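You operate a simulated robot arm through the tools that you are given. There is no shell and no other tool. Be economical: measure what you need, move in short steps, check, and stop when the job is done.

The job below is to be done with a simulated robot arm. You get a single attempt, and the scene is never put back.

## Task
Bin the scorched block from the patcher.
Fine: switch off before pulling the slide out, heat knob to 130 C; shut the waste lid; the two blocks beside it stay.
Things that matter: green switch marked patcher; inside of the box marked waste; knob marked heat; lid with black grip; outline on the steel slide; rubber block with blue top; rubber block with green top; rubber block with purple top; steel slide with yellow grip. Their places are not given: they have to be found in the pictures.

It is judged by the outcome, as a careful person would: the job done as asked, and still so three seconds after it is handed in. It fails if anything else is knocked over, pushed out of place, dropped, spilled or broken. A push-on lid holds only when it is set on centred and level and pressed home; a screw cap is set on level and turned clockwise until tight.

## Robot
A 6-joint arm with a two-finger parallel gripper, fixed in place. Base frame: the origin is at the foot of the arm, x ahead of it, y to its left, z up; the work surface is at about z = 0.8. Units: m, degrees, N and s.
With the tool pointing down near the work surface it reaches from about 0.26 to 0.68 m from the base axis. Its first joint turns from -66.0 to 66.0 degrees. Payload 2.9 kg.
The TCP is the grasp point between the finger pads, 0.03 m short of the fingertips. In the tool frame z runs along the fingers and y along their closing line. Largest opening 0.11 m; finger width 0.02, thickness 0.01; the body of the gripper, 0.048 by 0.112 m, starts 0.055 m behind the TCP.
Orientation is told as [roll, pitch, yaw] about the base's x, y, z axes, in that order, counted from this pose: with the fingers straight down and closing along the base's y, the tool's x points along the base's -x, its y along +y and its z along -z.

## Interface
- The arm moves only by the tool send_rows. Its arguments are lists of equal length, an entry for each row: "rot": the turn, a rotation vector about the tool's x, y, z in degrees, a list of three; "slide": the shift along the tool's x, y, z in m, a list of three; "gripper": the opening, from 0 (shut) to 1 (fully open). In form: {"rot": [[rx, ry, rz], ...], "slide": [[tx, ty, tz], ...], "gripper": [gripper, ...]}. A call has 1 to 8 rows; each row shifts and turns the commanded pose from where the row before left it, along the tool's axes as they then stand. Each row takes 0.2 s and may step no farther than 0.05 m and 8.6 degrees from the row before; otherwise, or with a gripper value out of range, the whole call is refused. Where a pose cannot be reached the arm comes as near as it can. A force on the tool above 40 N (or 10 N above the force at the start of the call, whichever is more), or a blocked arm, ends the call early, and 0.2 s more pass. The fingers move at their own pace (about 0.108 m/s each) and stop on an object; they squeeze with about 40 N. The grip force told is the motor's: it shows also when the fingers shut on nothing. Time passes only in rows, and 0.2 s behind the last, so rows that do not move let the fingers close. It gives the time, the measured TCP pose, the force on the tool (base axes), the opening and the grip force at its end, in the units of the frame above (readings bear some noise), with the torque about the TCP (base axes, N m) and any sound that the robot's microphone picked up, and new pictures: "pictures" is both (left out), scene, wrist or none.
- Cameras (640 x 400 px; columns grow to the right, rows downward): "scene" is fixed at [0.08, 0.4454, 1.3706]; the picture's right is [-0.68, -0.74, 0.00], its down [-0.51, 0.47, -0.72] and it looks along [0.53, -0.49, -0.70] (base axes); focal length 344 px, centre (320, 200). "wrist" rides on the gripper at [0.072, 0.017, -0.103] in the tool frame; the picture's right is [-0.23, 0.97, 0.00], its down [-0.76, -0.18, -0.62] and it looks along [-0.61, -0.14, 0.78] (tool axes); focal length 222 px, centre (320, 200).
- locate(camera, pixels): there is no depth. For up to 12 entries [column, row, z] of the newest picture of that camera ("zoom" is the newest enlarged one), the place [x, y] in the base frame at which the ray of that pixel passes the height z, good to about 0.002 m. The clock stands still meanwhile.
- inspect(camera, box): a new picture of the part [left, top, right, bottom] of that camera's present view, enlarged. The clock stands still meanwhile.
- close_job(): hands the job in; it is judged then, once.

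Work in short steps. Measure before you move; look again where a grasp or a placing could have gone wrong, and mend it. You have 80 turns and 200 pictures in all, those below and enlarged ones among them. Open the gripper and draw the arm clear of the work before you hand the job in, unless the task says otherwise; then end with one line.

The tools are called after ">>>" as a command line: name --argument value ..., lists and objects as JSON in quotes. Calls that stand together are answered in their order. send_rows: Moves the arm, as the interface text tells. Its arguments: {"type":"object","properties":{"rot":{"type":"array","items":{"type":"array","items":{"type":"number"}}},"slide":{"type":"array","items":{"type":"array","items":{"type":"number"}}},"gripper":{"type":"array","items":{"type":"number"}},"pictures":{"type":"string","enum":["both","scene","wrist","none"]}},"required":["rot","slide","gripper"]} The other tools are called the same way: locate (camera, pixels) gives the place at which the rays of pixels pass given heights; inspect (camera, box) takes an enlarged picture of a part of a camera's view; close_job () hands the job in.

At the start:

```text
time_s: 0.0
position: [0.4264, -0.0069, 1.0064]
ee_rot: [0.1, 0.0, 0.0]
wrist_force: [-0.2, -0.5, 0.3]
moment: [-0.02, 0.02, 0.02]
gripper_width: 0.1102
grip_force: 0.0
```

scene: 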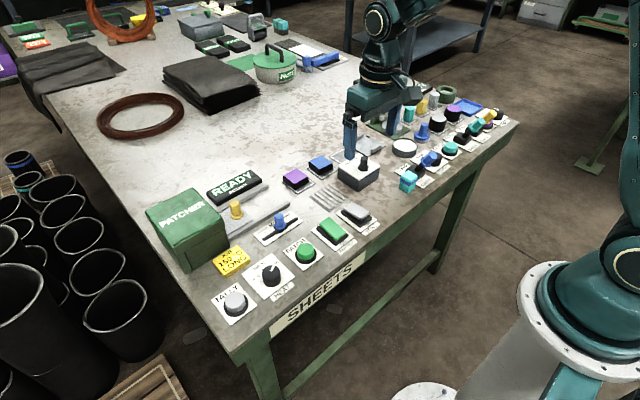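
wrist: 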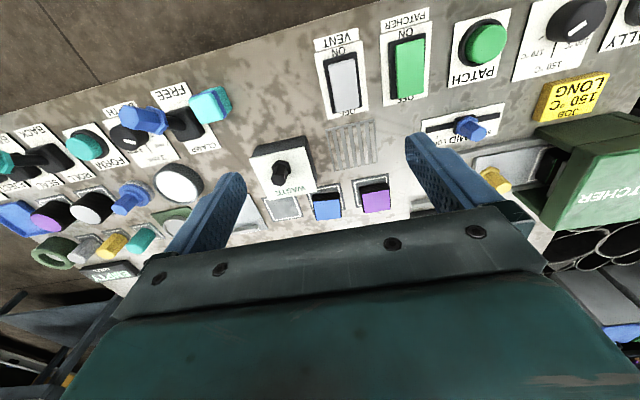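

The scene shows the patcher, slide with yellow grip, switches, and the waste box. I enlarge the parts that matter.

>>> inspect --camera "scene" --box '[140, 140, 300, 240]'

>>> inspect --camera "scene" --box '[260, 130, 420, 230]'

>>> inspect --camera "scene" --box '[200, 200, 380, 320]'

>>> inspect --camera "wrist" --box '[420, 0, 640, 140]'

>>> inspect --camera "wrist" --box '[220, 100, 420, 225]'

```text
4.00 times, centred on (220, 190) of scene
```

zoom: 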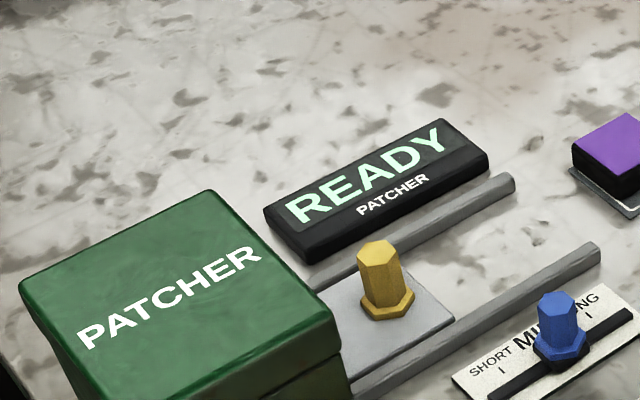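

```text
4.00 times, centred on (340, 180) of scene
```

zoom: 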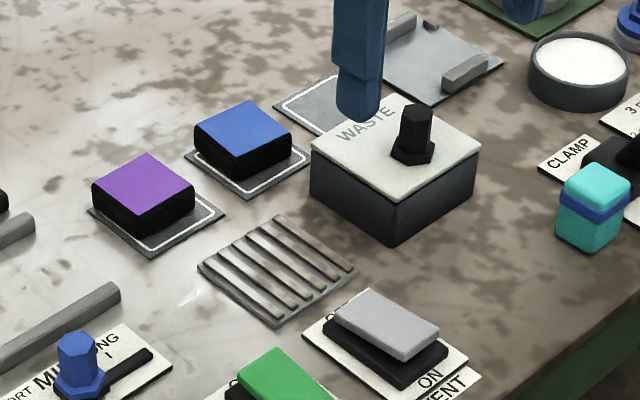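

```text
3.33 times, centred on (290, 260) of scene
```

zoom: 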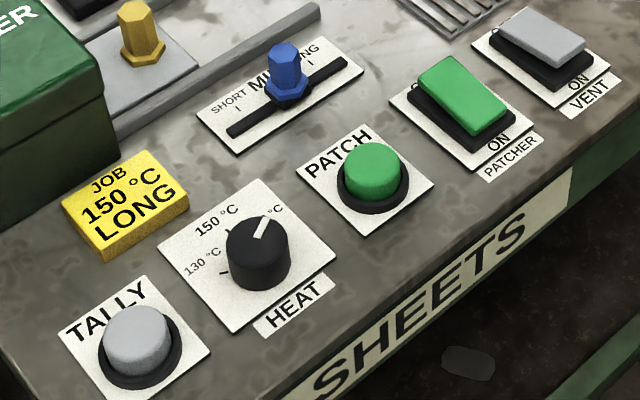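

```text
2.86 times, centred on (530, 70) of wrist
```

zoom: 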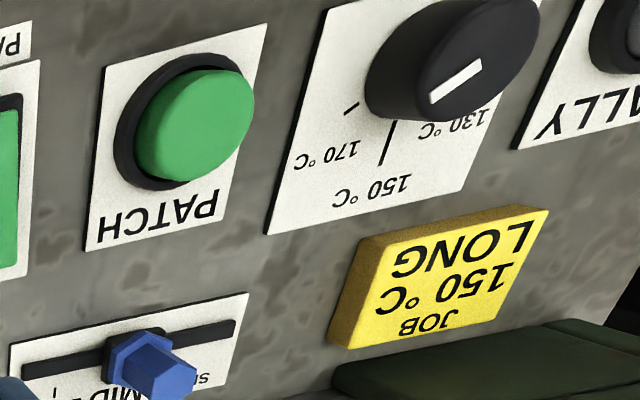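

```text
3.20 times, centred on (320, 162) of wrist
```

zoom: 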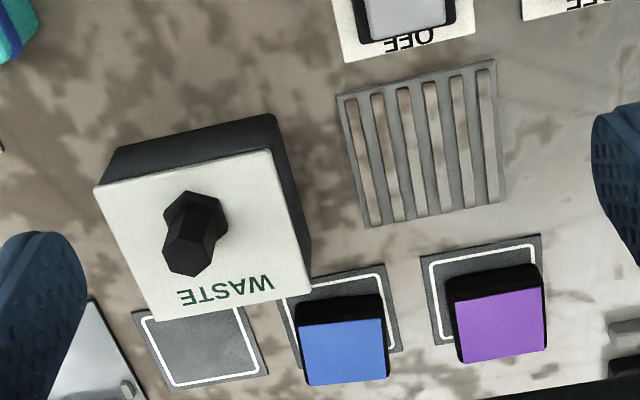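

I locate the main parts from the scene at plausible heights.

>>> locate --camera "scene" --pixels '[[333, 230, 0.82], [271, 270, 0.83], [271, 280, 0.8], [236, 217, 0.81], [234, 202, 0.84], [364, 168, 0.84], [363, 157, 0.87], [338, 170, 0.84], [380, 175, 0.84], [359, 190, 0.84], [360, 201, 0.8], [320, 162, 0.82]]'

>>> inspect --camera "wrist" --box '[300, 0, 460, 100]'

>>> inspect --camera "scene" --box '[300, 200, 380, 250]'

>>> inspect --camera "scene" --box '[232, 245, 312, 295]'

```text
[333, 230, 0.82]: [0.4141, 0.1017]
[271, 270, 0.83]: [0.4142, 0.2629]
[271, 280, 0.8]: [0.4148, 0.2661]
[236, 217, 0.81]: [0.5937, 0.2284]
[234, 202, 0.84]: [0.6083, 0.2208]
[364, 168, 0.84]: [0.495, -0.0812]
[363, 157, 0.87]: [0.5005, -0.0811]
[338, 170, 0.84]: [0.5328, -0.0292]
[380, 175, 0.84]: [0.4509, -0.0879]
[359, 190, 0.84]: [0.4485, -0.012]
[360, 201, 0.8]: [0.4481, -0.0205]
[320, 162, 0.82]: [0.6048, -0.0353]
```

```text
4.00 times, centred on (380, 50) of wrist
```

zoom: 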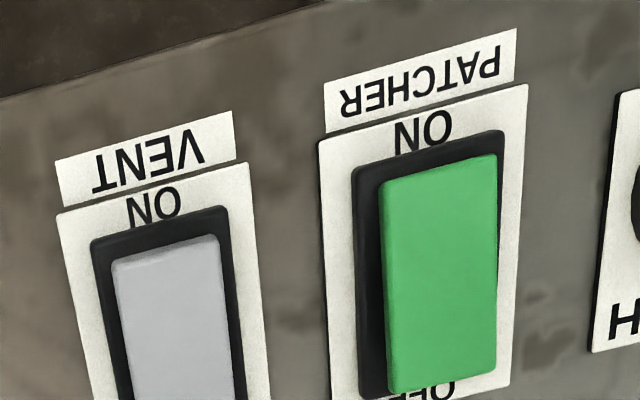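

```text
8.00 times, centred on (340, 225) of scene
```

zoom: 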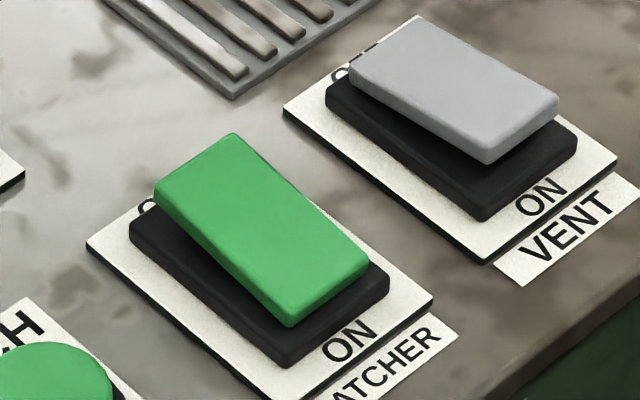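

```text
8.00 times, centred on (272, 270) of scene
```

zoom: 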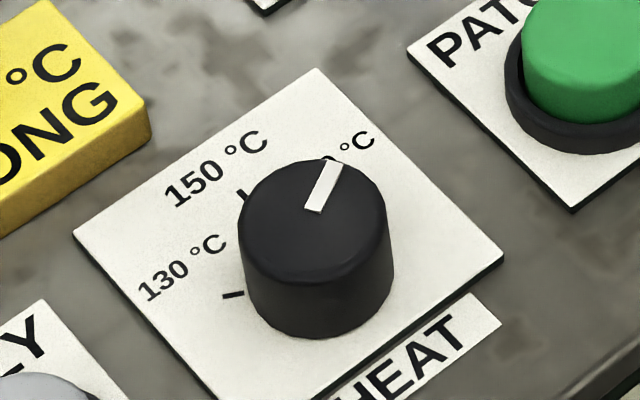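

Switch is ON (far end raised), so press the far end; knob points to 170. I locate switch ends, knob and ticks precisely.

>>> locate --camera "scene" --pixels '[[319.4, 224.4, 0.83], [329.1, 216.6, 0.83], [336.25, 240.6, 0.82], [346.3, 233.1, 0.82], [271.2, 271.9, 0.835], [271.2, 271.9, 0.83], [271.4, 271, 0.83], [273.9, 265.6, 0.83], [261, 281.9, 0.802], [262.2, 269.2, 0.802], [273, 264.8, 0.802], [268, 253.5, 0.802]]'

>>> locate --camera "wrist" --pixels '[[577, 14, 0.83], [405, 66, 0.82], [283, 160, 0.84], [495, 180, 0.83], [326, 208, 0.82], [376, 200, 0.82], [306, 183, 0.84], [318, 191, 0.84], [251, 159, 0.84], [276, 198, 0.84]]'

```text
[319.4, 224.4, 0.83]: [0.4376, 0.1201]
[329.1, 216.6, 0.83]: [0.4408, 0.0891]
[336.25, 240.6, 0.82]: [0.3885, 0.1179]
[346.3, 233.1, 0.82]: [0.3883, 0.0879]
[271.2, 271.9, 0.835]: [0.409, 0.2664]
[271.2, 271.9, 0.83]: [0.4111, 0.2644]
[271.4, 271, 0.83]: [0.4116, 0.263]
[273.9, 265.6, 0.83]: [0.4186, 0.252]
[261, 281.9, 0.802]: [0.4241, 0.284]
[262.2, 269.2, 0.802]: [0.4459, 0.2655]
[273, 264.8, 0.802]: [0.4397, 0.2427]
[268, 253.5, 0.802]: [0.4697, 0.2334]
```

```text
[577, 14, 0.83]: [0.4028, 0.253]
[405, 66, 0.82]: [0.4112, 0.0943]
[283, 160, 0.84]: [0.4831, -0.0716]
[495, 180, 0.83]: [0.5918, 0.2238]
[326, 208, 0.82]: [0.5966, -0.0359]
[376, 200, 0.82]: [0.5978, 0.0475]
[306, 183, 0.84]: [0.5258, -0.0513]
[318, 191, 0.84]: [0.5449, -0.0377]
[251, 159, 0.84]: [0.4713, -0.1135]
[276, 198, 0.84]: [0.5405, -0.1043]
```

Go above the OFF end of the green switch with the fingers shut.

>>> send_rows --rot '[[0, 0, 0], [0, 0, 0], [0, 0, 0], [0, 0, 0], [0, 0, 0]]' --slide '[[-0.002, 0.028, 0.025], [-0.002, 0.028, 0.025], [-0.002, 0.028, 0.025], [-0.0016, 0.027, 0.025], [0, 0, 0]]' --gripper '[0, 0, 0, 0, 0]'

```text
time_s: 1.2
position: [0.4339, 0.1022, 0.9065]
ee_rot: [0.1, 0.1, 0.1]
wrist_force: [0.5, -0.1, -0.7]
moment: [-0.04, 0.02, 0.0]
gripper_width: 0.0
grip_force: 37.6
```

scene: 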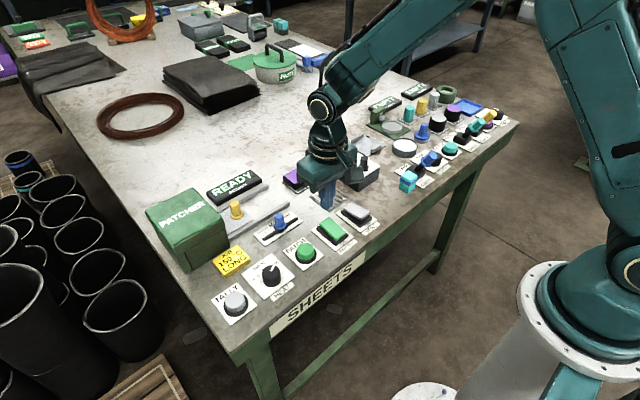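
wrist: 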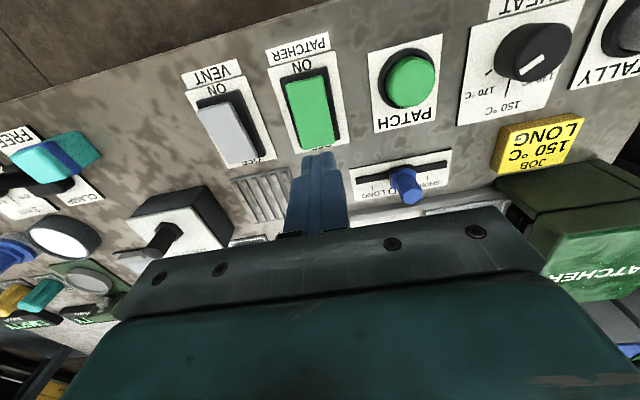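

Check the switch in this closer view.

>>> inspect --camera "wrist" --box '[260, 50, 420, 150]'

>>> locate --camera "wrist" --pixels '[[302, 150, 0.83], [333, 143, 0.83], [283, 83, 0.82], [323, 75, 0.82], [540, 40, 0.83], [318, 155, 0.877]]'

```text
4.00 times, centred on (340, 100) of wrist
```

zoom: 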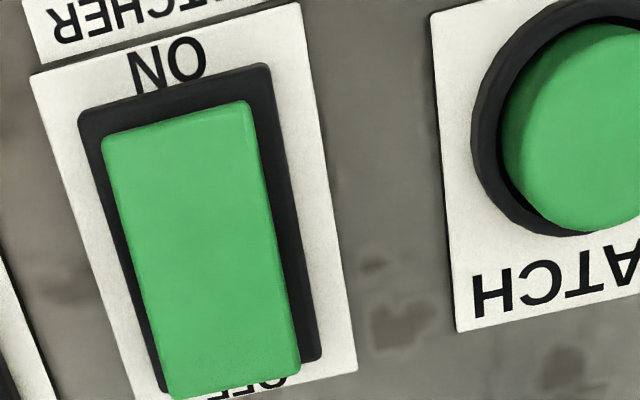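

```text
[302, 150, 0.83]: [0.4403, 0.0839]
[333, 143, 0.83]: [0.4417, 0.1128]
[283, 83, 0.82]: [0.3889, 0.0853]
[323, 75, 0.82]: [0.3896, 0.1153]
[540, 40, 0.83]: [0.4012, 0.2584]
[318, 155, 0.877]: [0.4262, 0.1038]
```

Descend on the OFF end in small steps.

>>> send_rows --rot '[[0, 0, 0], [0, 0, 0], [0, 0, 0], [0, 0, 0], [0, 0, 0], [0, 0, 0], [0, 0, 0]]' --slide '[[0.001, -0.001, 0.02], [0, 0, 0.015], [0, 0, 0.006], [0, 0, 0.005], [0, 0, 0.004], [0, 0, 0.003], [0, 0, 0.003]]' --gripper '[0, 0, 0, 0, 0, 0, 0]'

```text
time_s: 2.9
position: [0.4342, 0.1039, 0.8544]
ee_rot: [0.2, -0.3, 0.0]
wrist_force: [-0.5, -0.4, 2.4]
moment: [-0.04, 0.06, 0.0]
gripper_width: 0.0
grip_force: 37.6
stopped in row 7: the force on the tool passed its limit at 42 N (the readings are from after the stop); the commanded pose is now the measured one
```

scene: 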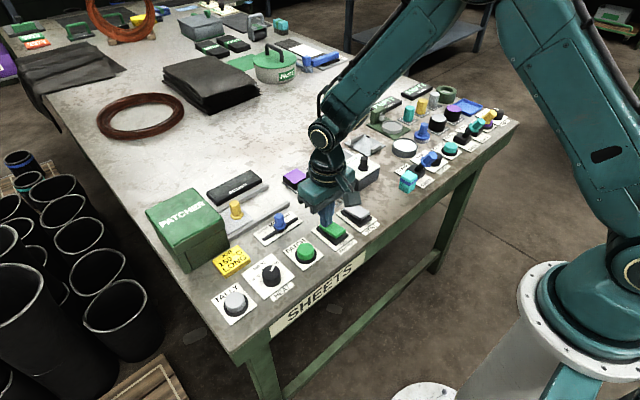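
wrist: 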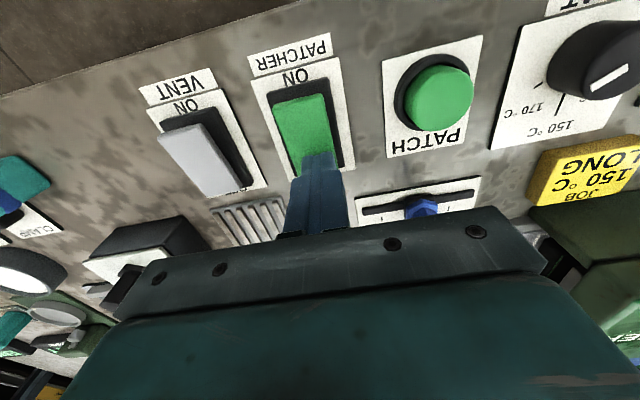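

The READY display went dark: patcher off. I rise and move above the heat knob, opening partly.

>>> send_rows --rot '[[0, 0, 0], [0, 0, 0], [0, 0, 0], [0, 0, 0], [0, 0, 0], [0, 0, 0]]' --slide '[[0, 0, -0.035], [0, 0, -0.035], [0.008, 0.045, 0], [0.008, 0.045, 0], [0.006, 0.045, 0], [0.003, 0.022, 0]]' --gripper '[0, 0, 0.7, 0.7, 0.7, 0.7]'

>>> inspect --camera "wrist" --box '[220, 50, 420, 175]'

>>> inspect --camera "scene" --box '[300, 200, 380, 250]'

```text
time_s: 4.3
position: [0.41, 0.2595, 0.9228]
ee_rot: [0.1, -0.3, -0.1]
wrist_force: [0.6, 0.3, 0.1]
moment: [-0.05, -0.01, -0.02]
gripper_width: 0.0771
grip_force: 0.0
```

scene: 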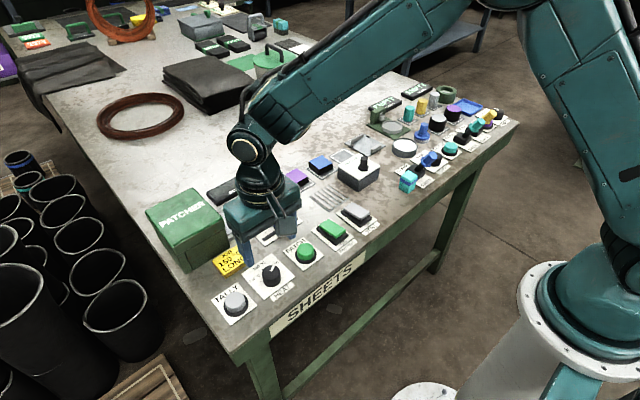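
wrist: 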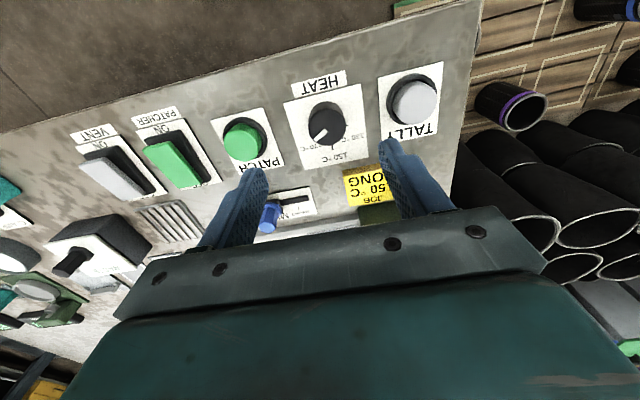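

```text
3.20 times, centred on (320, 112) of wrist
```

zoom: 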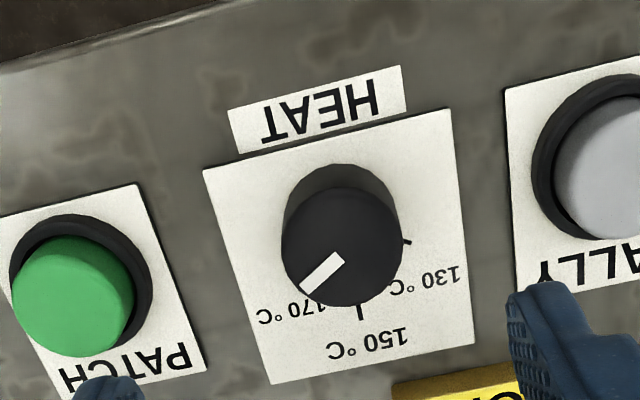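

```text
8.00 times, centred on (340, 225) of scene
```

zoom: 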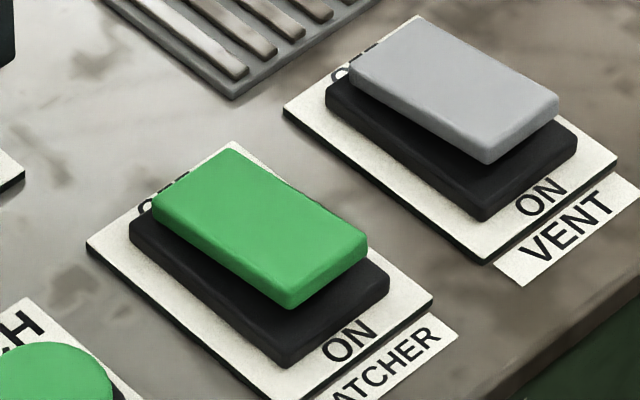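

Switch now off like the vent. I locate knob top, base and ticks in the wrist view.

>>> locate --camera "wrist" --pixels '[[326.9, 126.6, 0.83], [326.9, 126.6, 0.835], [308, 128, 0.83], [345.5, 126, 0.83], [333, 149, 0.802], [347.5, 125.5, 0.802], [324, 132, 0.832], [315, 140, 0.832]]'

```text
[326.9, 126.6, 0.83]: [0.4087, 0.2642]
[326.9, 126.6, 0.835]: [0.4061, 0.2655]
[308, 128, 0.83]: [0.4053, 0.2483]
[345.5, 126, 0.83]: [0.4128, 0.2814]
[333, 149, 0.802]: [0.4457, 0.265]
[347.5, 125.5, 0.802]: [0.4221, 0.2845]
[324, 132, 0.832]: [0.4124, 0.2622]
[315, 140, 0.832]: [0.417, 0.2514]
```

Knob centre ≈ (0.410, 0.265), pointer about −60° (130 needs about +60°). I centre over it and pre-turn the tool clockwise by 60°.

>>> send_rows --rot '[[0, 0, 0], [0, 0, 8.5], [0, 0, 8.5], [0, 0, 8.5], [0, 0, 8.5], [0, 0, 8.5], [0, 0, 8.5], [0, 0, 8.5]]' --slide '[[0, 0.0055, 0.03], [0, 0, 0], [0, 0, 0], [0, 0, 0], [0, 0, 0], [0, 0, 0], [0, 0, 0], [0, 0, 0]]' --gripper '[0.55, 0.55, 0.55, 0.55, 0.55, 0.55, 0.55, 0.55]'

>>> inspect --camera "scene" --box '[212, 215, 332, 290]'

```text
time_s: 6.1
position: [0.4091, 0.2665, 0.8927]
ee_rot: [0.3, 0.0, -59.7]
wrist_force: [-0.3, -0.1, 0.2]
moment: [0.04, -0.04, 0.05]
gripper_width: 0.0604
grip_force: 0.1
```

scene: 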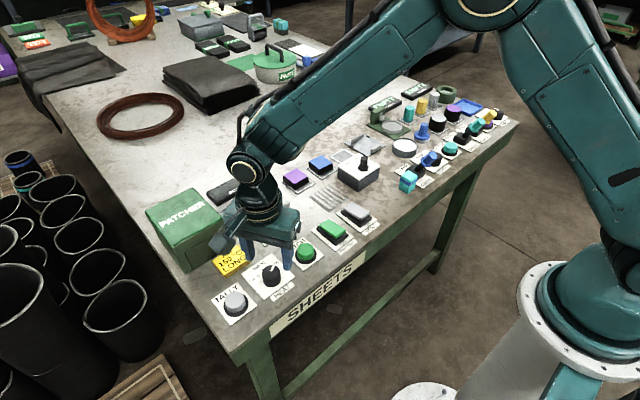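
wrist: 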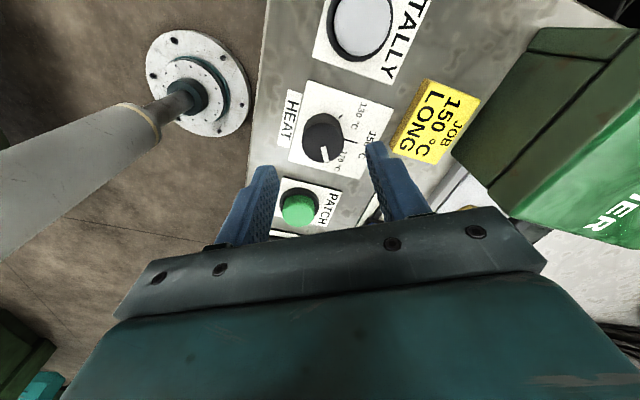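

```text
5.33 times, centred on (272, 252) of scene
```

zoom: 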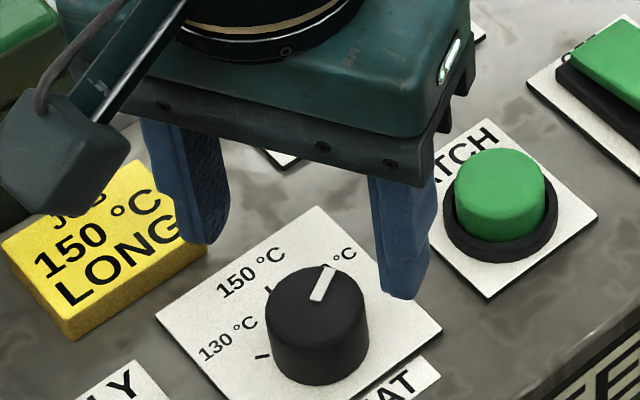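

Check the knob centre from this wrist view.

>>> inspect --camera "wrist" --box '[260, 80, 420, 180]'

>>> locate --camera "wrist" --pixels '[[323, 138, 0.83], [303, 138, 0.83], [344, 138, 0.83]]'

```text
4.00 times, centred on (340, 130) of wrist
```

zoom: 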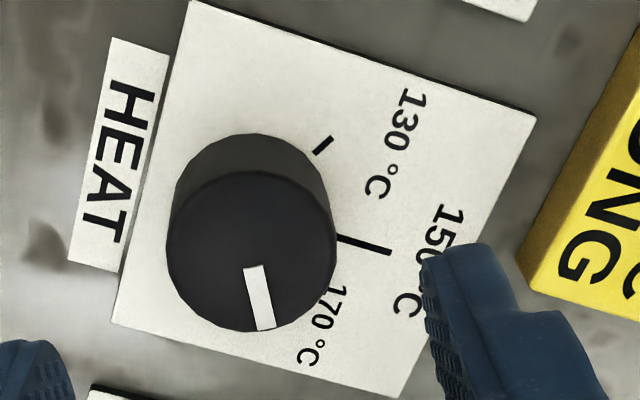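

```text
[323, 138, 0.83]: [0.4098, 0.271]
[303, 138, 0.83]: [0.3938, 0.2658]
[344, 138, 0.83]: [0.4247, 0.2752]
```

>>> locate --camera "wrist" --pixels '[[323, 143.2, 0.83], [338.5, 118.2, 0.802], [342.7, 114.2, 0.802], [344.7, 139.5, 0.802], [357.7, 143, 0.802], [323.2, 146.5, 0.831], [326.3, 162.5, 0.831]]'

```text
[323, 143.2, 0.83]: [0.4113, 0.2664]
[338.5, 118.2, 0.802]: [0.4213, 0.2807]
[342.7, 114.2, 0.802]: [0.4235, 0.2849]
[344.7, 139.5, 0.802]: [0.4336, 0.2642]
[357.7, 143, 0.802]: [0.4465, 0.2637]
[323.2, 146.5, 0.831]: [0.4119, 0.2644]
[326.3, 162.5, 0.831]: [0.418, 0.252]
```

Descend around the knob (tips to z≈0.808), small centering shift, and close.

>>> send_rows --rot '[[0, 0, 0], [0, 0, 0], [0, 0, 0], [0, 0, 0], [0, 0, 0], [0, 0, 0]]' --slide '[[-0.002, 0.0016, 0.02], [0, 0, 0.02], [0, 0, 0.014], [0, 0, 0], [0, 0, 0], [0, 0, 0]]' --gripper '[0.55, 0.55, 0.55, 0.25, 0.25, 0.25]'

>>> inspect --camera "scene" --box '[212, 235, 332, 310]'

```text
time_s: 7.5
position: [0.4107, 0.2642, 0.8384]
ee_rot: [0.4, 0.0, -59.5]
wrist_force: [9.8, 5.3, -3.8]
moment: [-0.07, 0.43, 0.01]
gripper_width: 0.035
grip_force: 45.8
```

scene: 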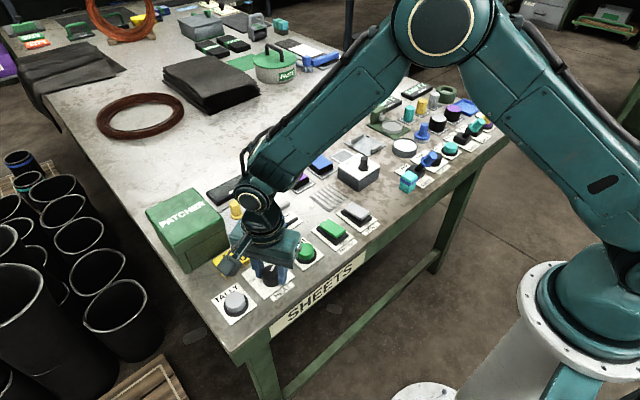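
wrist: 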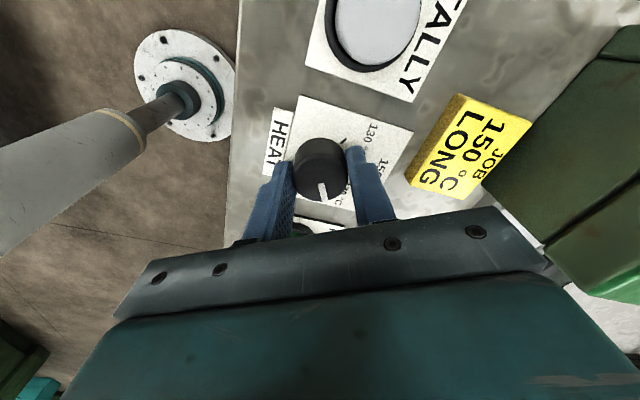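

```text
5.33 times, centred on (272, 272) of scene
```

zoom: 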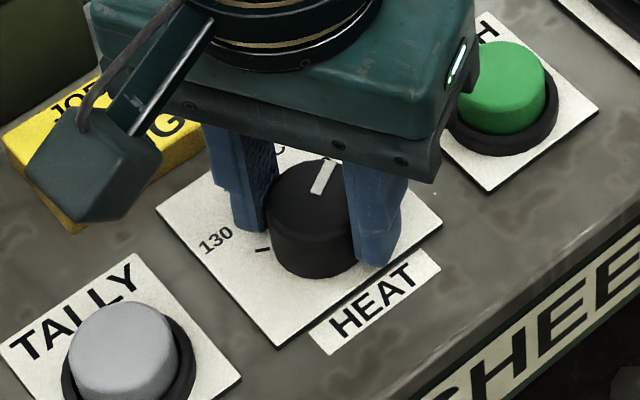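

Knob gripped (0.035 wide). Turn counter-clockwise 60° first.

>>> send_rows --rot '[[0, 0, 0], [0, 0, -8.5], [0, 0, -8.5], [0, 0, -8.5], [0, 0, -8.5], [0, 0, -8.5], [0, 0, -8.5], [0, 0, -8.5]]' --slide '[[0, 0.0015, 0], [0, 0, 0], [0, 0, 0], [0, 0, 0], [0, 0, 0], [0, 0, 0], [0, 0, 0], [0, 0, 0]]' --gripper '[0.25, 0.25, 0.25, 0.25, 0.25, 0.25, 0.25, 0.25]' --pictures "wrist"

```text
time_s: 9.3
position: [0.4112, 0.2649, 0.8387]
ee_rot: [-0.1, 0.0, 0.2]
wrist_force: [1.2, -8.8, -30.3]
moment: [0.31, -0.5, 0.0]
gripper_width: 0.0345
grip_force: 45.0
```

wrist: 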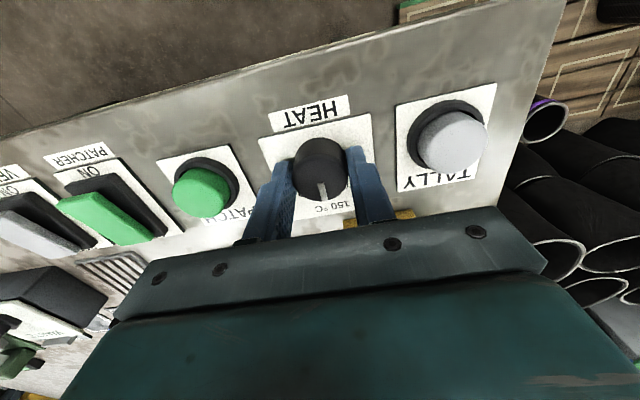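

It turned to 150. The tool is being pulled down (−30 N), so I ease down slightly and turn on another 60°.

>>> send_rows --rot '[[0, 0, 0], [0, 0, -8.5], [0, 0, -8.5], [0, 0, -8.5], [0, 0, -8.5], [0, 0, -8.5], [0, 0, -8.5], [0, 0, -8.5]]' --slide '[[0, 0, 0.001], [0, 0, 0], [0, 0, 0], [0, 0, 0], [0, 0, 0], [0, 0, 0], [0, 0, 0], [0, 0, 0]]' --gripper '[0.25, 0.25, 0.25, 0.25, 0.25, 0.25, 0.25, 0.25]' --pictures "both"

>>> inspect --camera "wrist" --box '[240, 100, 400, 200]'

```text
time_s: 11.1
position: [0.4119, 0.264, 0.8391]
ee_rot: [-0.1, -0.1, 59.4]
wrist_force: [-8.2, -16.6, -7.5]
moment: [0.51, 0.46, -0.01]
gripper_width: 0.0343
grip_force: 45.2
```

scene: 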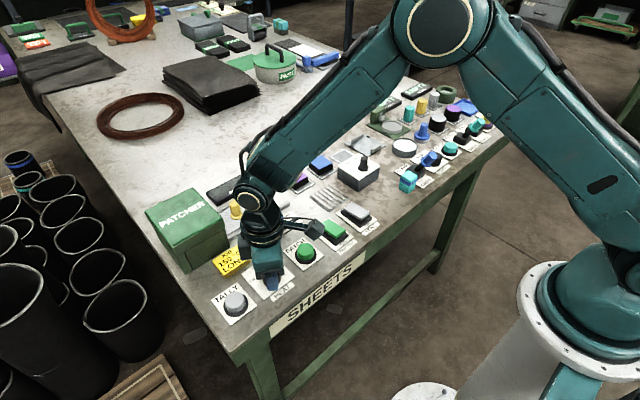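
wrist: 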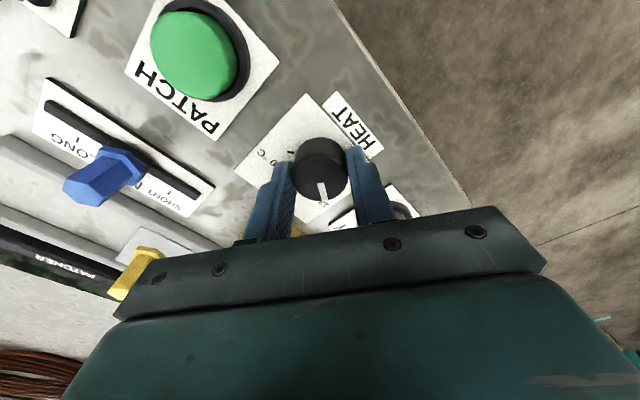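

```text
4.00 times, centred on (320, 150) of wrist
```

zoom: 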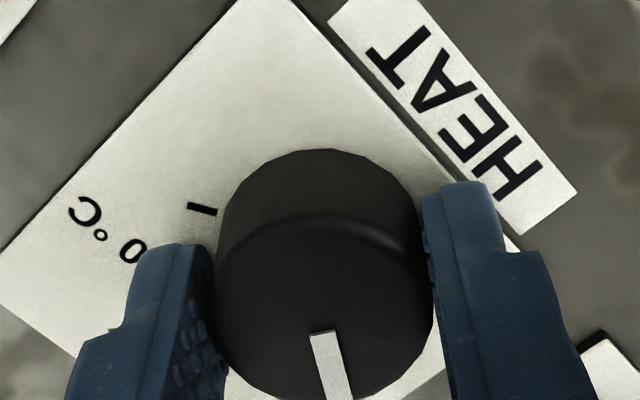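

Release, rise straight up and turn back part way so the knob can be read.

>>> send_rows --rot '[[0, 0, 0], [0, 0, 0], [0, 0, 0], [0, 0, 0], [0, 0, 8.5], [0, 0, 8.5], [0, 0, 8.5]]' --slide '[[0, 0, 0], [0, 0, 0], [0, 0, -0.03], [0, 0, -0.045], [0, 0, 0], [0, 0, 0], [0, 0, 0]]' --gripper '[0.5, 0.5, 0.5, 0.5, 0.5, 0.5, 0.5]' --pictures "both"

>>> inspect --camera "scene" --box '[232, 245, 312, 295]'

>>> inspect --camera "wrist" --box '[240, 80, 400, 180]'

```text
time_s: 12.7
position: [0.4114, 0.2661, 0.9158]
ee_rot: [0.0, -0.3, 33.9]
wrist_force: [-0.5, -0.7, -0.4]
moment: [0.01, 0.01, -0.04]
gripper_width: 0.0549
grip_force: 0.1
```

scene: 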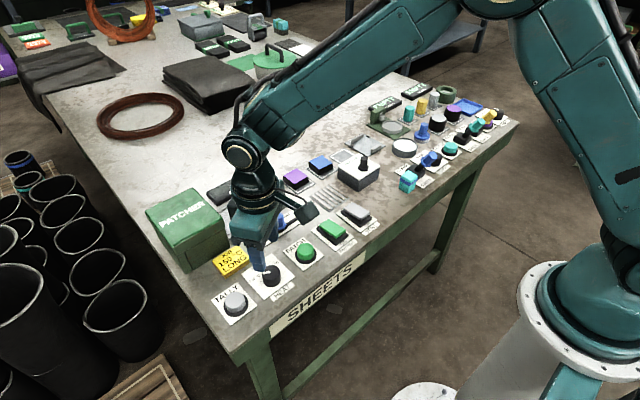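
wrist: 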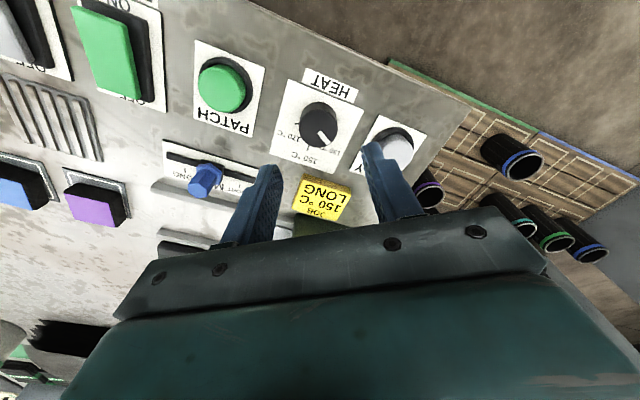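

```text
8.00 times, centred on (272, 270) of scene
```

zoom: 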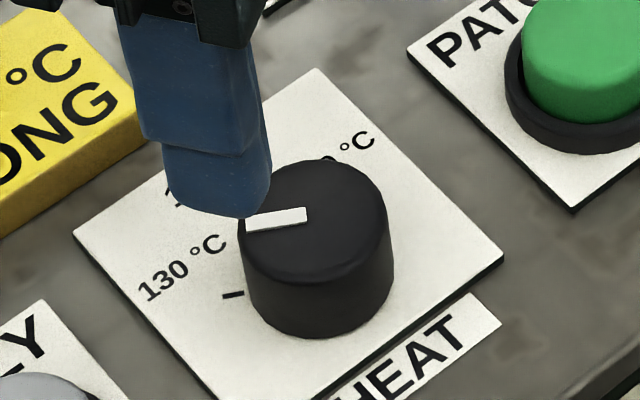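

```text
4.00 times, centred on (320, 130) of wrist
```

zoom: 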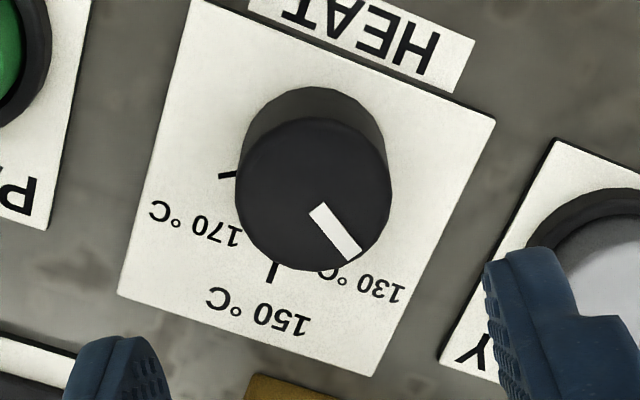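

Measure the pointer angle against the 130 tick.

>>> locate --camera "scene" --pixels '[[270.25, 271.9, 0.832], [262.9, 273.1, 0.832], [259.7, 281.9, 0.802], [262.5, 281.6, 0.802]]'

>>> locate --camera "wrist" --pixels '[[319.5, 132, 0.832], [328.5, 144, 0.832], [294.2, 124, 0.802], [298.5, 123, 0.802], [308.4, 146, 0.802], [308.4, 150.5, 0.802], [318.7, 128.5, 0.832]]'

```text
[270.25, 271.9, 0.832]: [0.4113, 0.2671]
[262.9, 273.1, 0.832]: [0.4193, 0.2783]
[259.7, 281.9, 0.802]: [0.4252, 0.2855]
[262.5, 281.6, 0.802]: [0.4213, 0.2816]
```

```text
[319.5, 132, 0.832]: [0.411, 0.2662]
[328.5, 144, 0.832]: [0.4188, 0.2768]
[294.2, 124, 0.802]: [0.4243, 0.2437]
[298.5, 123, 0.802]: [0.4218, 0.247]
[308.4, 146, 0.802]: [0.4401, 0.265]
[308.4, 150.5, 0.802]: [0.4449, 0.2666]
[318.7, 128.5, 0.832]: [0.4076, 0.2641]
```

Pointer at ≈55°, tick ≈57°: good at 130. Now I turn the tool back straight and move up towards the slide for a look.

>>> send_rows --rot '[[0, 0, 8.5], [0, 0, 8.5], [0, 0, 8.5], [0, 0, 8.4], [0, 0, 0], [0, 0, 0], [0, 0, 0]]' --slide '[[0, 0, -0.02], [0, 0, -0.02], [0, 0, -0.02], [0, 0, -0.02], [-0.045, -0.035, 0], [-0.045, -0.035, 0], [0, 0, 0]]' --gripper '[0.5, 0.5, 0.5, 0.5, 0.5, 0.5, 0.5]' --pictures "both"

>>> inspect --camera "wrist" --box '[240, 60, 480, 210]'

```text
refused: row 5 steps farther than a row can; nothing moved
```

```text
2.67 times, centred on (360, 135) of wrist
```

zoom: 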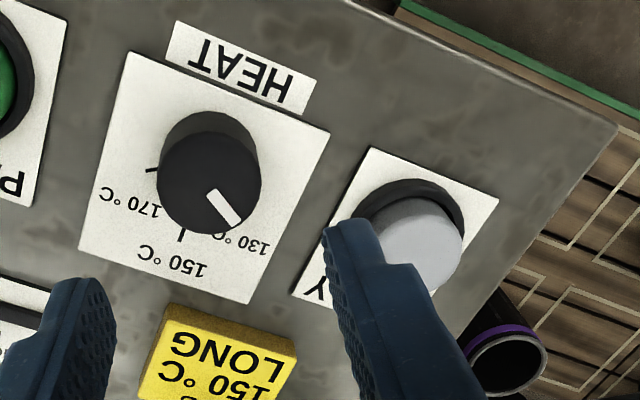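

Refused for step length; I resend with shorter shifts.

>>> send_rows --rot '[[0, 0, 8.5], [0, 0, 8.5], [0, 0, 8.5], [0, 0, 8.4], [0, 0, 0], [0, 0, 0], [0, 0, 0]]' --slide '[[0, 0, -0.02], [0, 0, -0.02], [0, 0, -0.02], [0, 0, -0.02], [-0.035, -0.03, 0], [-0.035, -0.03, 0], [-0.02, -0.01, 0]]' --gripper '[0.5, 0.5, 0.5, 0.5, 0.5, 0.5, 0.5]' --pictures "both"

>>> inspect --camera "wrist" --box '[240, 60, 480, 210]'

```text
time_s: 14.3
position: [0.5045, 0.1966, 0.9949]
ee_rot: [0.1, -0.2, 0.1]
wrist_force: [0.2, -0.1, -0.2]
moment: [-0.01, -0.02, -0.02]
gripper_width: 0.0552
grip_force: 0.0
```

scene: 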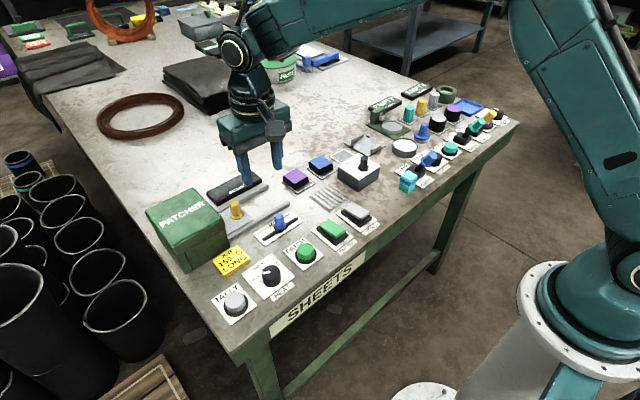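
wrist: 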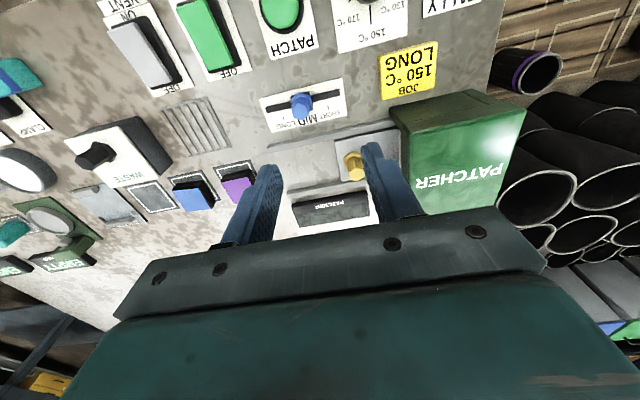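

```text
2.67 times, centred on (360, 135) of wrist
```

zoom: 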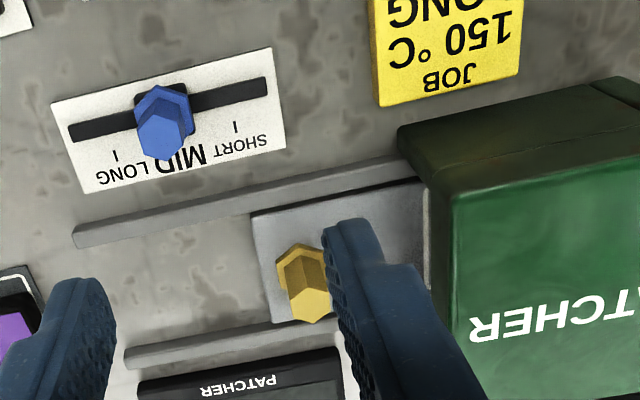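

>>> locate --camera "wrist" --pixels '[[359.3, 174.4, 0.85], [359.3, 174.4, 0.84], [352.5, 159.4, 0.81], [409.9, 133.1, 0.87], [409.9, 133.1, 0.9], [268.1, 149.2, 0.81], [286.9, 193.9, 0.81], [334.5, 140.6, 0.805], [305, 190, 0.83]]'

>>> locate --camera "scene" --pixels '[[224.5, 225, 0.87], [224.5, 225, 0.9], [193, 188, 0.87], [235, 202, 0.84], [235, 202, 0.85], [236.5, 219, 0.807], [268.5, 184.5, 0.81], [289.5, 202, 0.81], [253, 220, 0.805], [245, 210, 0.805]]'

>>> inspect --camera "scene" --box '[140, 160, 300, 260]'

```text
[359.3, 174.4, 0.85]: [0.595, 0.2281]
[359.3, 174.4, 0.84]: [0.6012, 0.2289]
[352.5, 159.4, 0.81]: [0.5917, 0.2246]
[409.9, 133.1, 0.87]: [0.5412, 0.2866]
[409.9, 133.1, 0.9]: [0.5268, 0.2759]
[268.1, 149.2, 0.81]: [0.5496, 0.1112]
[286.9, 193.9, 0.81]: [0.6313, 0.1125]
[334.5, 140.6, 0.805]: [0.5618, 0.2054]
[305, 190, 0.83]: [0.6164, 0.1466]
```

```text
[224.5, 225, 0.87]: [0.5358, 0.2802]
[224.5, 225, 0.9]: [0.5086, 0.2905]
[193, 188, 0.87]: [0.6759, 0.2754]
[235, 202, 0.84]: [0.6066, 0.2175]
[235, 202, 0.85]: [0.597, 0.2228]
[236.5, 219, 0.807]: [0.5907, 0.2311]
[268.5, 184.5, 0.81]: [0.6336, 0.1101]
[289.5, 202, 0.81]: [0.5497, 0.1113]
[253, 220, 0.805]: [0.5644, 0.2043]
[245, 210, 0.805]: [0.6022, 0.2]
```

```text
4.00 times, centred on (220, 210) of scene
```

zoom: 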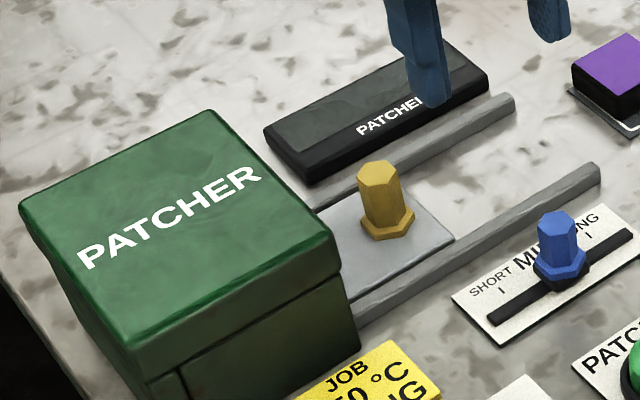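

Grip at ≈(0.595, 0.226), top ≈0.847; patcher face at y≈0.283, top ≈0.872. I go above the grip.

>>> send_rows --rot '[[0, 0, 0], [0, 0, 0], [0, 0, 0], [0, 0, 0], [0, 0, 0]]' --slide '[[-0.0224, 0.0074, 0.023], [-0.0224, 0.0074, 0.023], [-0.0224, 0.0074, 0.023], [-0.0224, 0.007, 0.023], [0, 0, 0]]' --gripper '[0.5, 0.5, 0.5, 0.5, 0.5]' --pictures "wrist"

>>> inspect --camera "scene" --box '[180, 160, 300, 235]'

>>> inspect --camera "wrist" --box '[240, 60, 400, 160]'

```text
time_s: 15.5
position: [0.5928, 0.2243, 0.8994]
ee_rot: [0.1, -0.3, 0.2]
wrist_force: [0.2, 0.5, -0.6]
moment: [0.02, 0.01, -0.02]
gripper_width: 0.0552
grip_force: 0.0
```

wrist: 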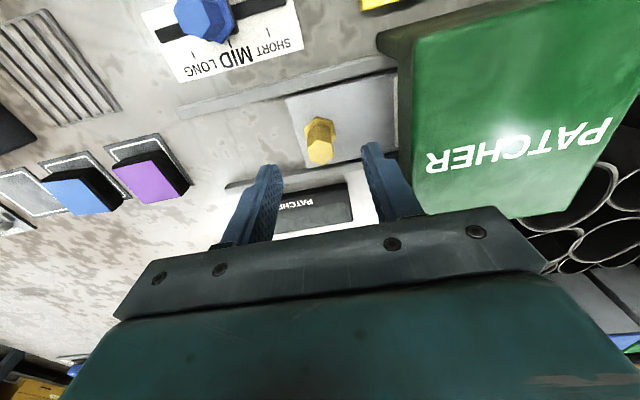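

```text
5.33 times, centred on (240, 198) of scene
```

zoom: 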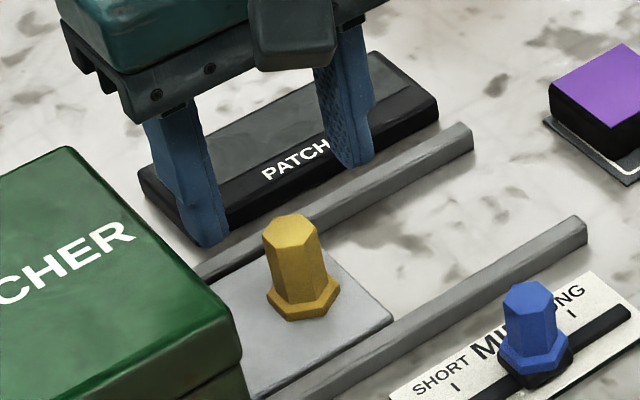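

```text
4.00 times, centred on (320, 110) of wrist
```

zoom: 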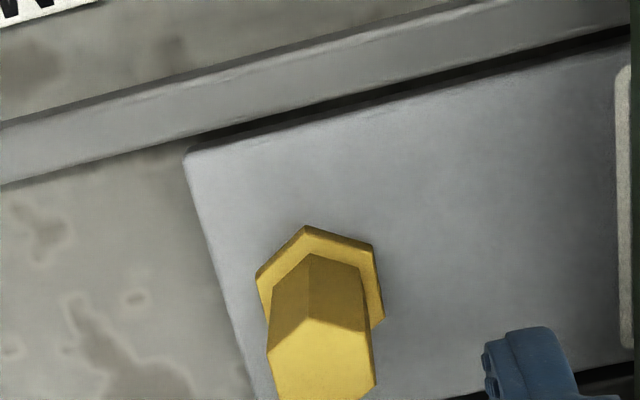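

>>> locate --camera "wrist" --pixels '[[320.5, 149, 0.845], [320.5, 149, 0.85], [320, 131, 0.807], [396, 110, 0.807]]'

```text
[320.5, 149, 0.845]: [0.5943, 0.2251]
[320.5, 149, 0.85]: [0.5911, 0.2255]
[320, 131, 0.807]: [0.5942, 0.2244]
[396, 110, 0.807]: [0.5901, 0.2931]
```

Well aligned (grip at 0.594, 0.225). Descend to z≈0.842 and close on it.

>>> send_rows --rot '[[0, 0, 0], [0, 0, 0], [0, 0, 0], [0, 0, 0], [0, 0, 0], [0, 0, 0]]' --slide '[[-0.001, 0.0007, 0.025], [0, 0, 0.02], [0, 0, 0.012], [0, 0, 0], [0, 0, 0], [0, 0, 0]]' --gripper '[0.5, 0.5, 0.5, 0.1, 0.1, 0.1]' --pictures "both"

```text
time_s: 16.9
position: [0.5954, 0.2253, 0.8464]
ee_rot: [0.1, -0.1, 0.0]
wrist_force: [0.9, -5.3, 1.0]
moment: [-0.9, 0.41, -0.06]
gripper_width: 0.0213
grip_force: 44.7
```

scene: 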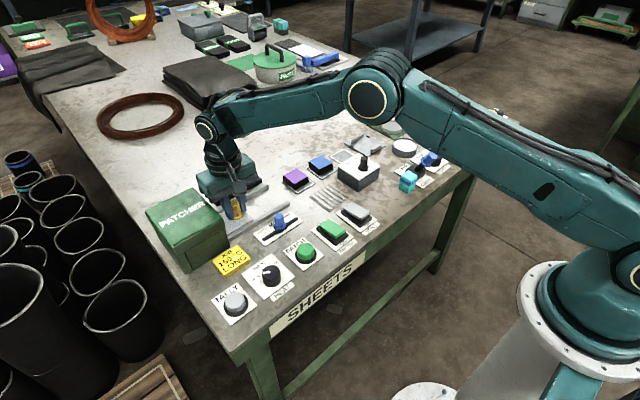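
wrist: 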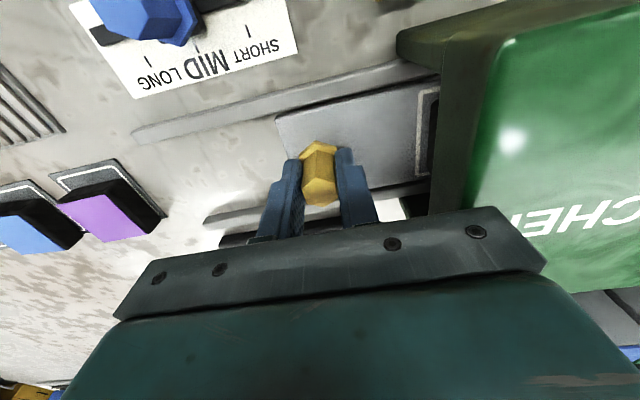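

Gripped. Pull the slide out along −y in 0.02 m steps.

>>> send_rows --rot '[[0, 0, 0], [0, 0, 0], [0, 0, 0], [0, 0, 0], [0, 0, 0]]' --slide '[[0, -0.01, 0], [0, -0.015, 0], [0, -0.015, 0], [0, -0.02, 0], [0, -0.02, 0]]' --gripper '[0.1, 0.1, 0.1, 0.1, 0.1]' --pictures "both"

```text
time_s: 18.1
position: [0.5942, 0.1454, 0.8463]
ee_rot: [0.1, -0.7, 0.0]
wrist_force: [26.2, 0.7, -10.8]
moment: [-0.83, 0.28, -0.05]
gripper_width: 0.0216
grip_force: 45.3
```

scene: 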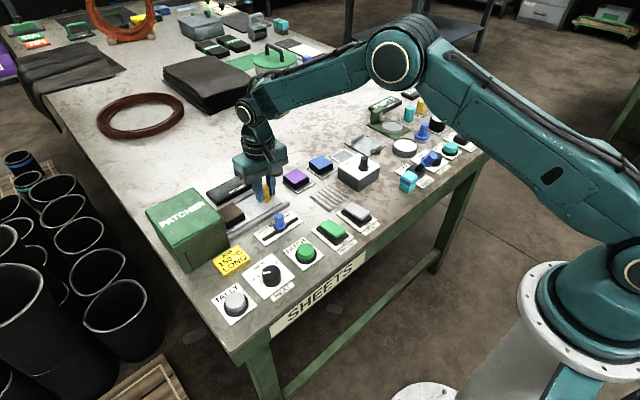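
wrist: 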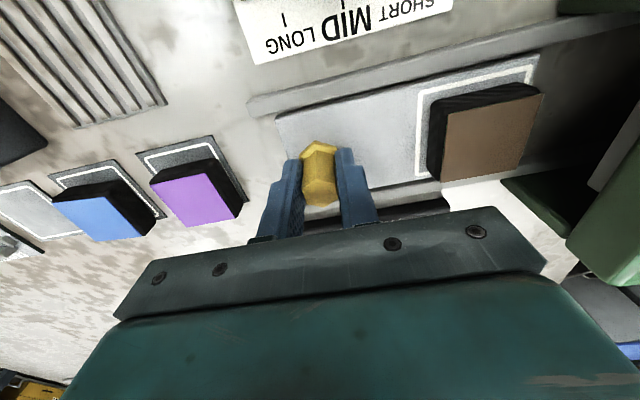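

The block (brown, scorched) emerges. I measure how far it clears the patcher.

>>> locate --camera "wrist" --pixels '[[543, 94, 0.83], [524, 178, 0.83], [445, 114, 0.83], [441, 181, 0.83], [550, 52, 0.806], [417, 100, 0.806]]'

>>> inspect --camera "scene" --box '[180, 160, 300, 235]'

```text
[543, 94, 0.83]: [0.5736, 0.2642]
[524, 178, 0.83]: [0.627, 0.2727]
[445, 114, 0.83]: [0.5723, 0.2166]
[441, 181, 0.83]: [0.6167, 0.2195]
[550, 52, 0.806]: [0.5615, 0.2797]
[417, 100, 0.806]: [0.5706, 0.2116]
```

```text
5.33 times, centred on (240, 198) of scene
```

zoom: 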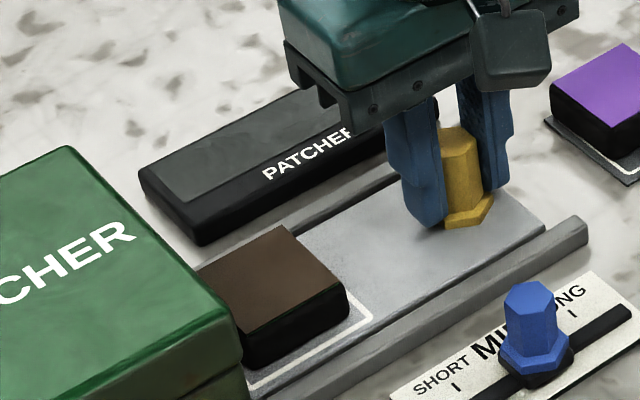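

Pull out 0.02 m more, relaxing the x force.

>>> send_rows --rot '[[0, 0, 0], [0, 0, 0], [0, 0, 0]]' --slide '[[-0.002, 0, 0], [0, -0.01, 0], [0, -0.01, 0]]' --gripper '[0.1, 0.1, 0.1]' --pictures "wrist"

>>> inspect --camera "scene" --box '[180, 160, 300, 235]'

```text
time_s: 18.9
position: [0.5952, 0.126, 0.8463]
ee_rot: [0.1, -0.3, 0.1]
wrist_force: [9.5, 0.3, 2.5]
moment: [-0.79, -0.49, 0.07]
gripper_width: 0.0217
grip_force: 44.8
```

wrist: 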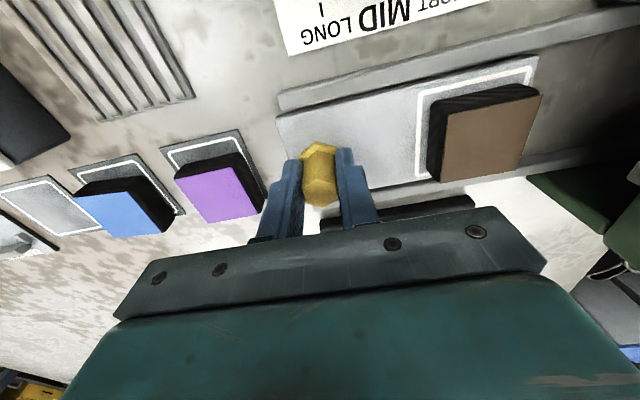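

```text
5.33 times, centred on (240, 198) of scene
```

zoom: 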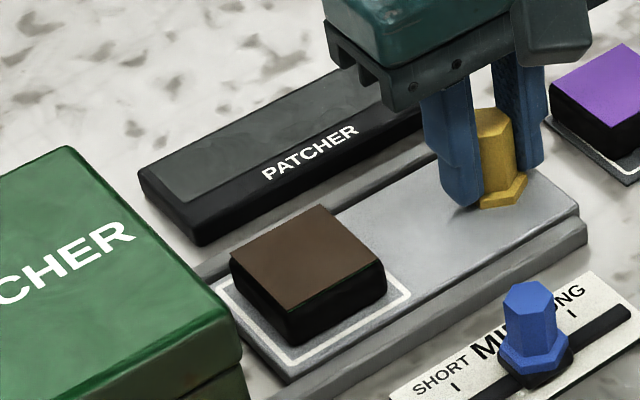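

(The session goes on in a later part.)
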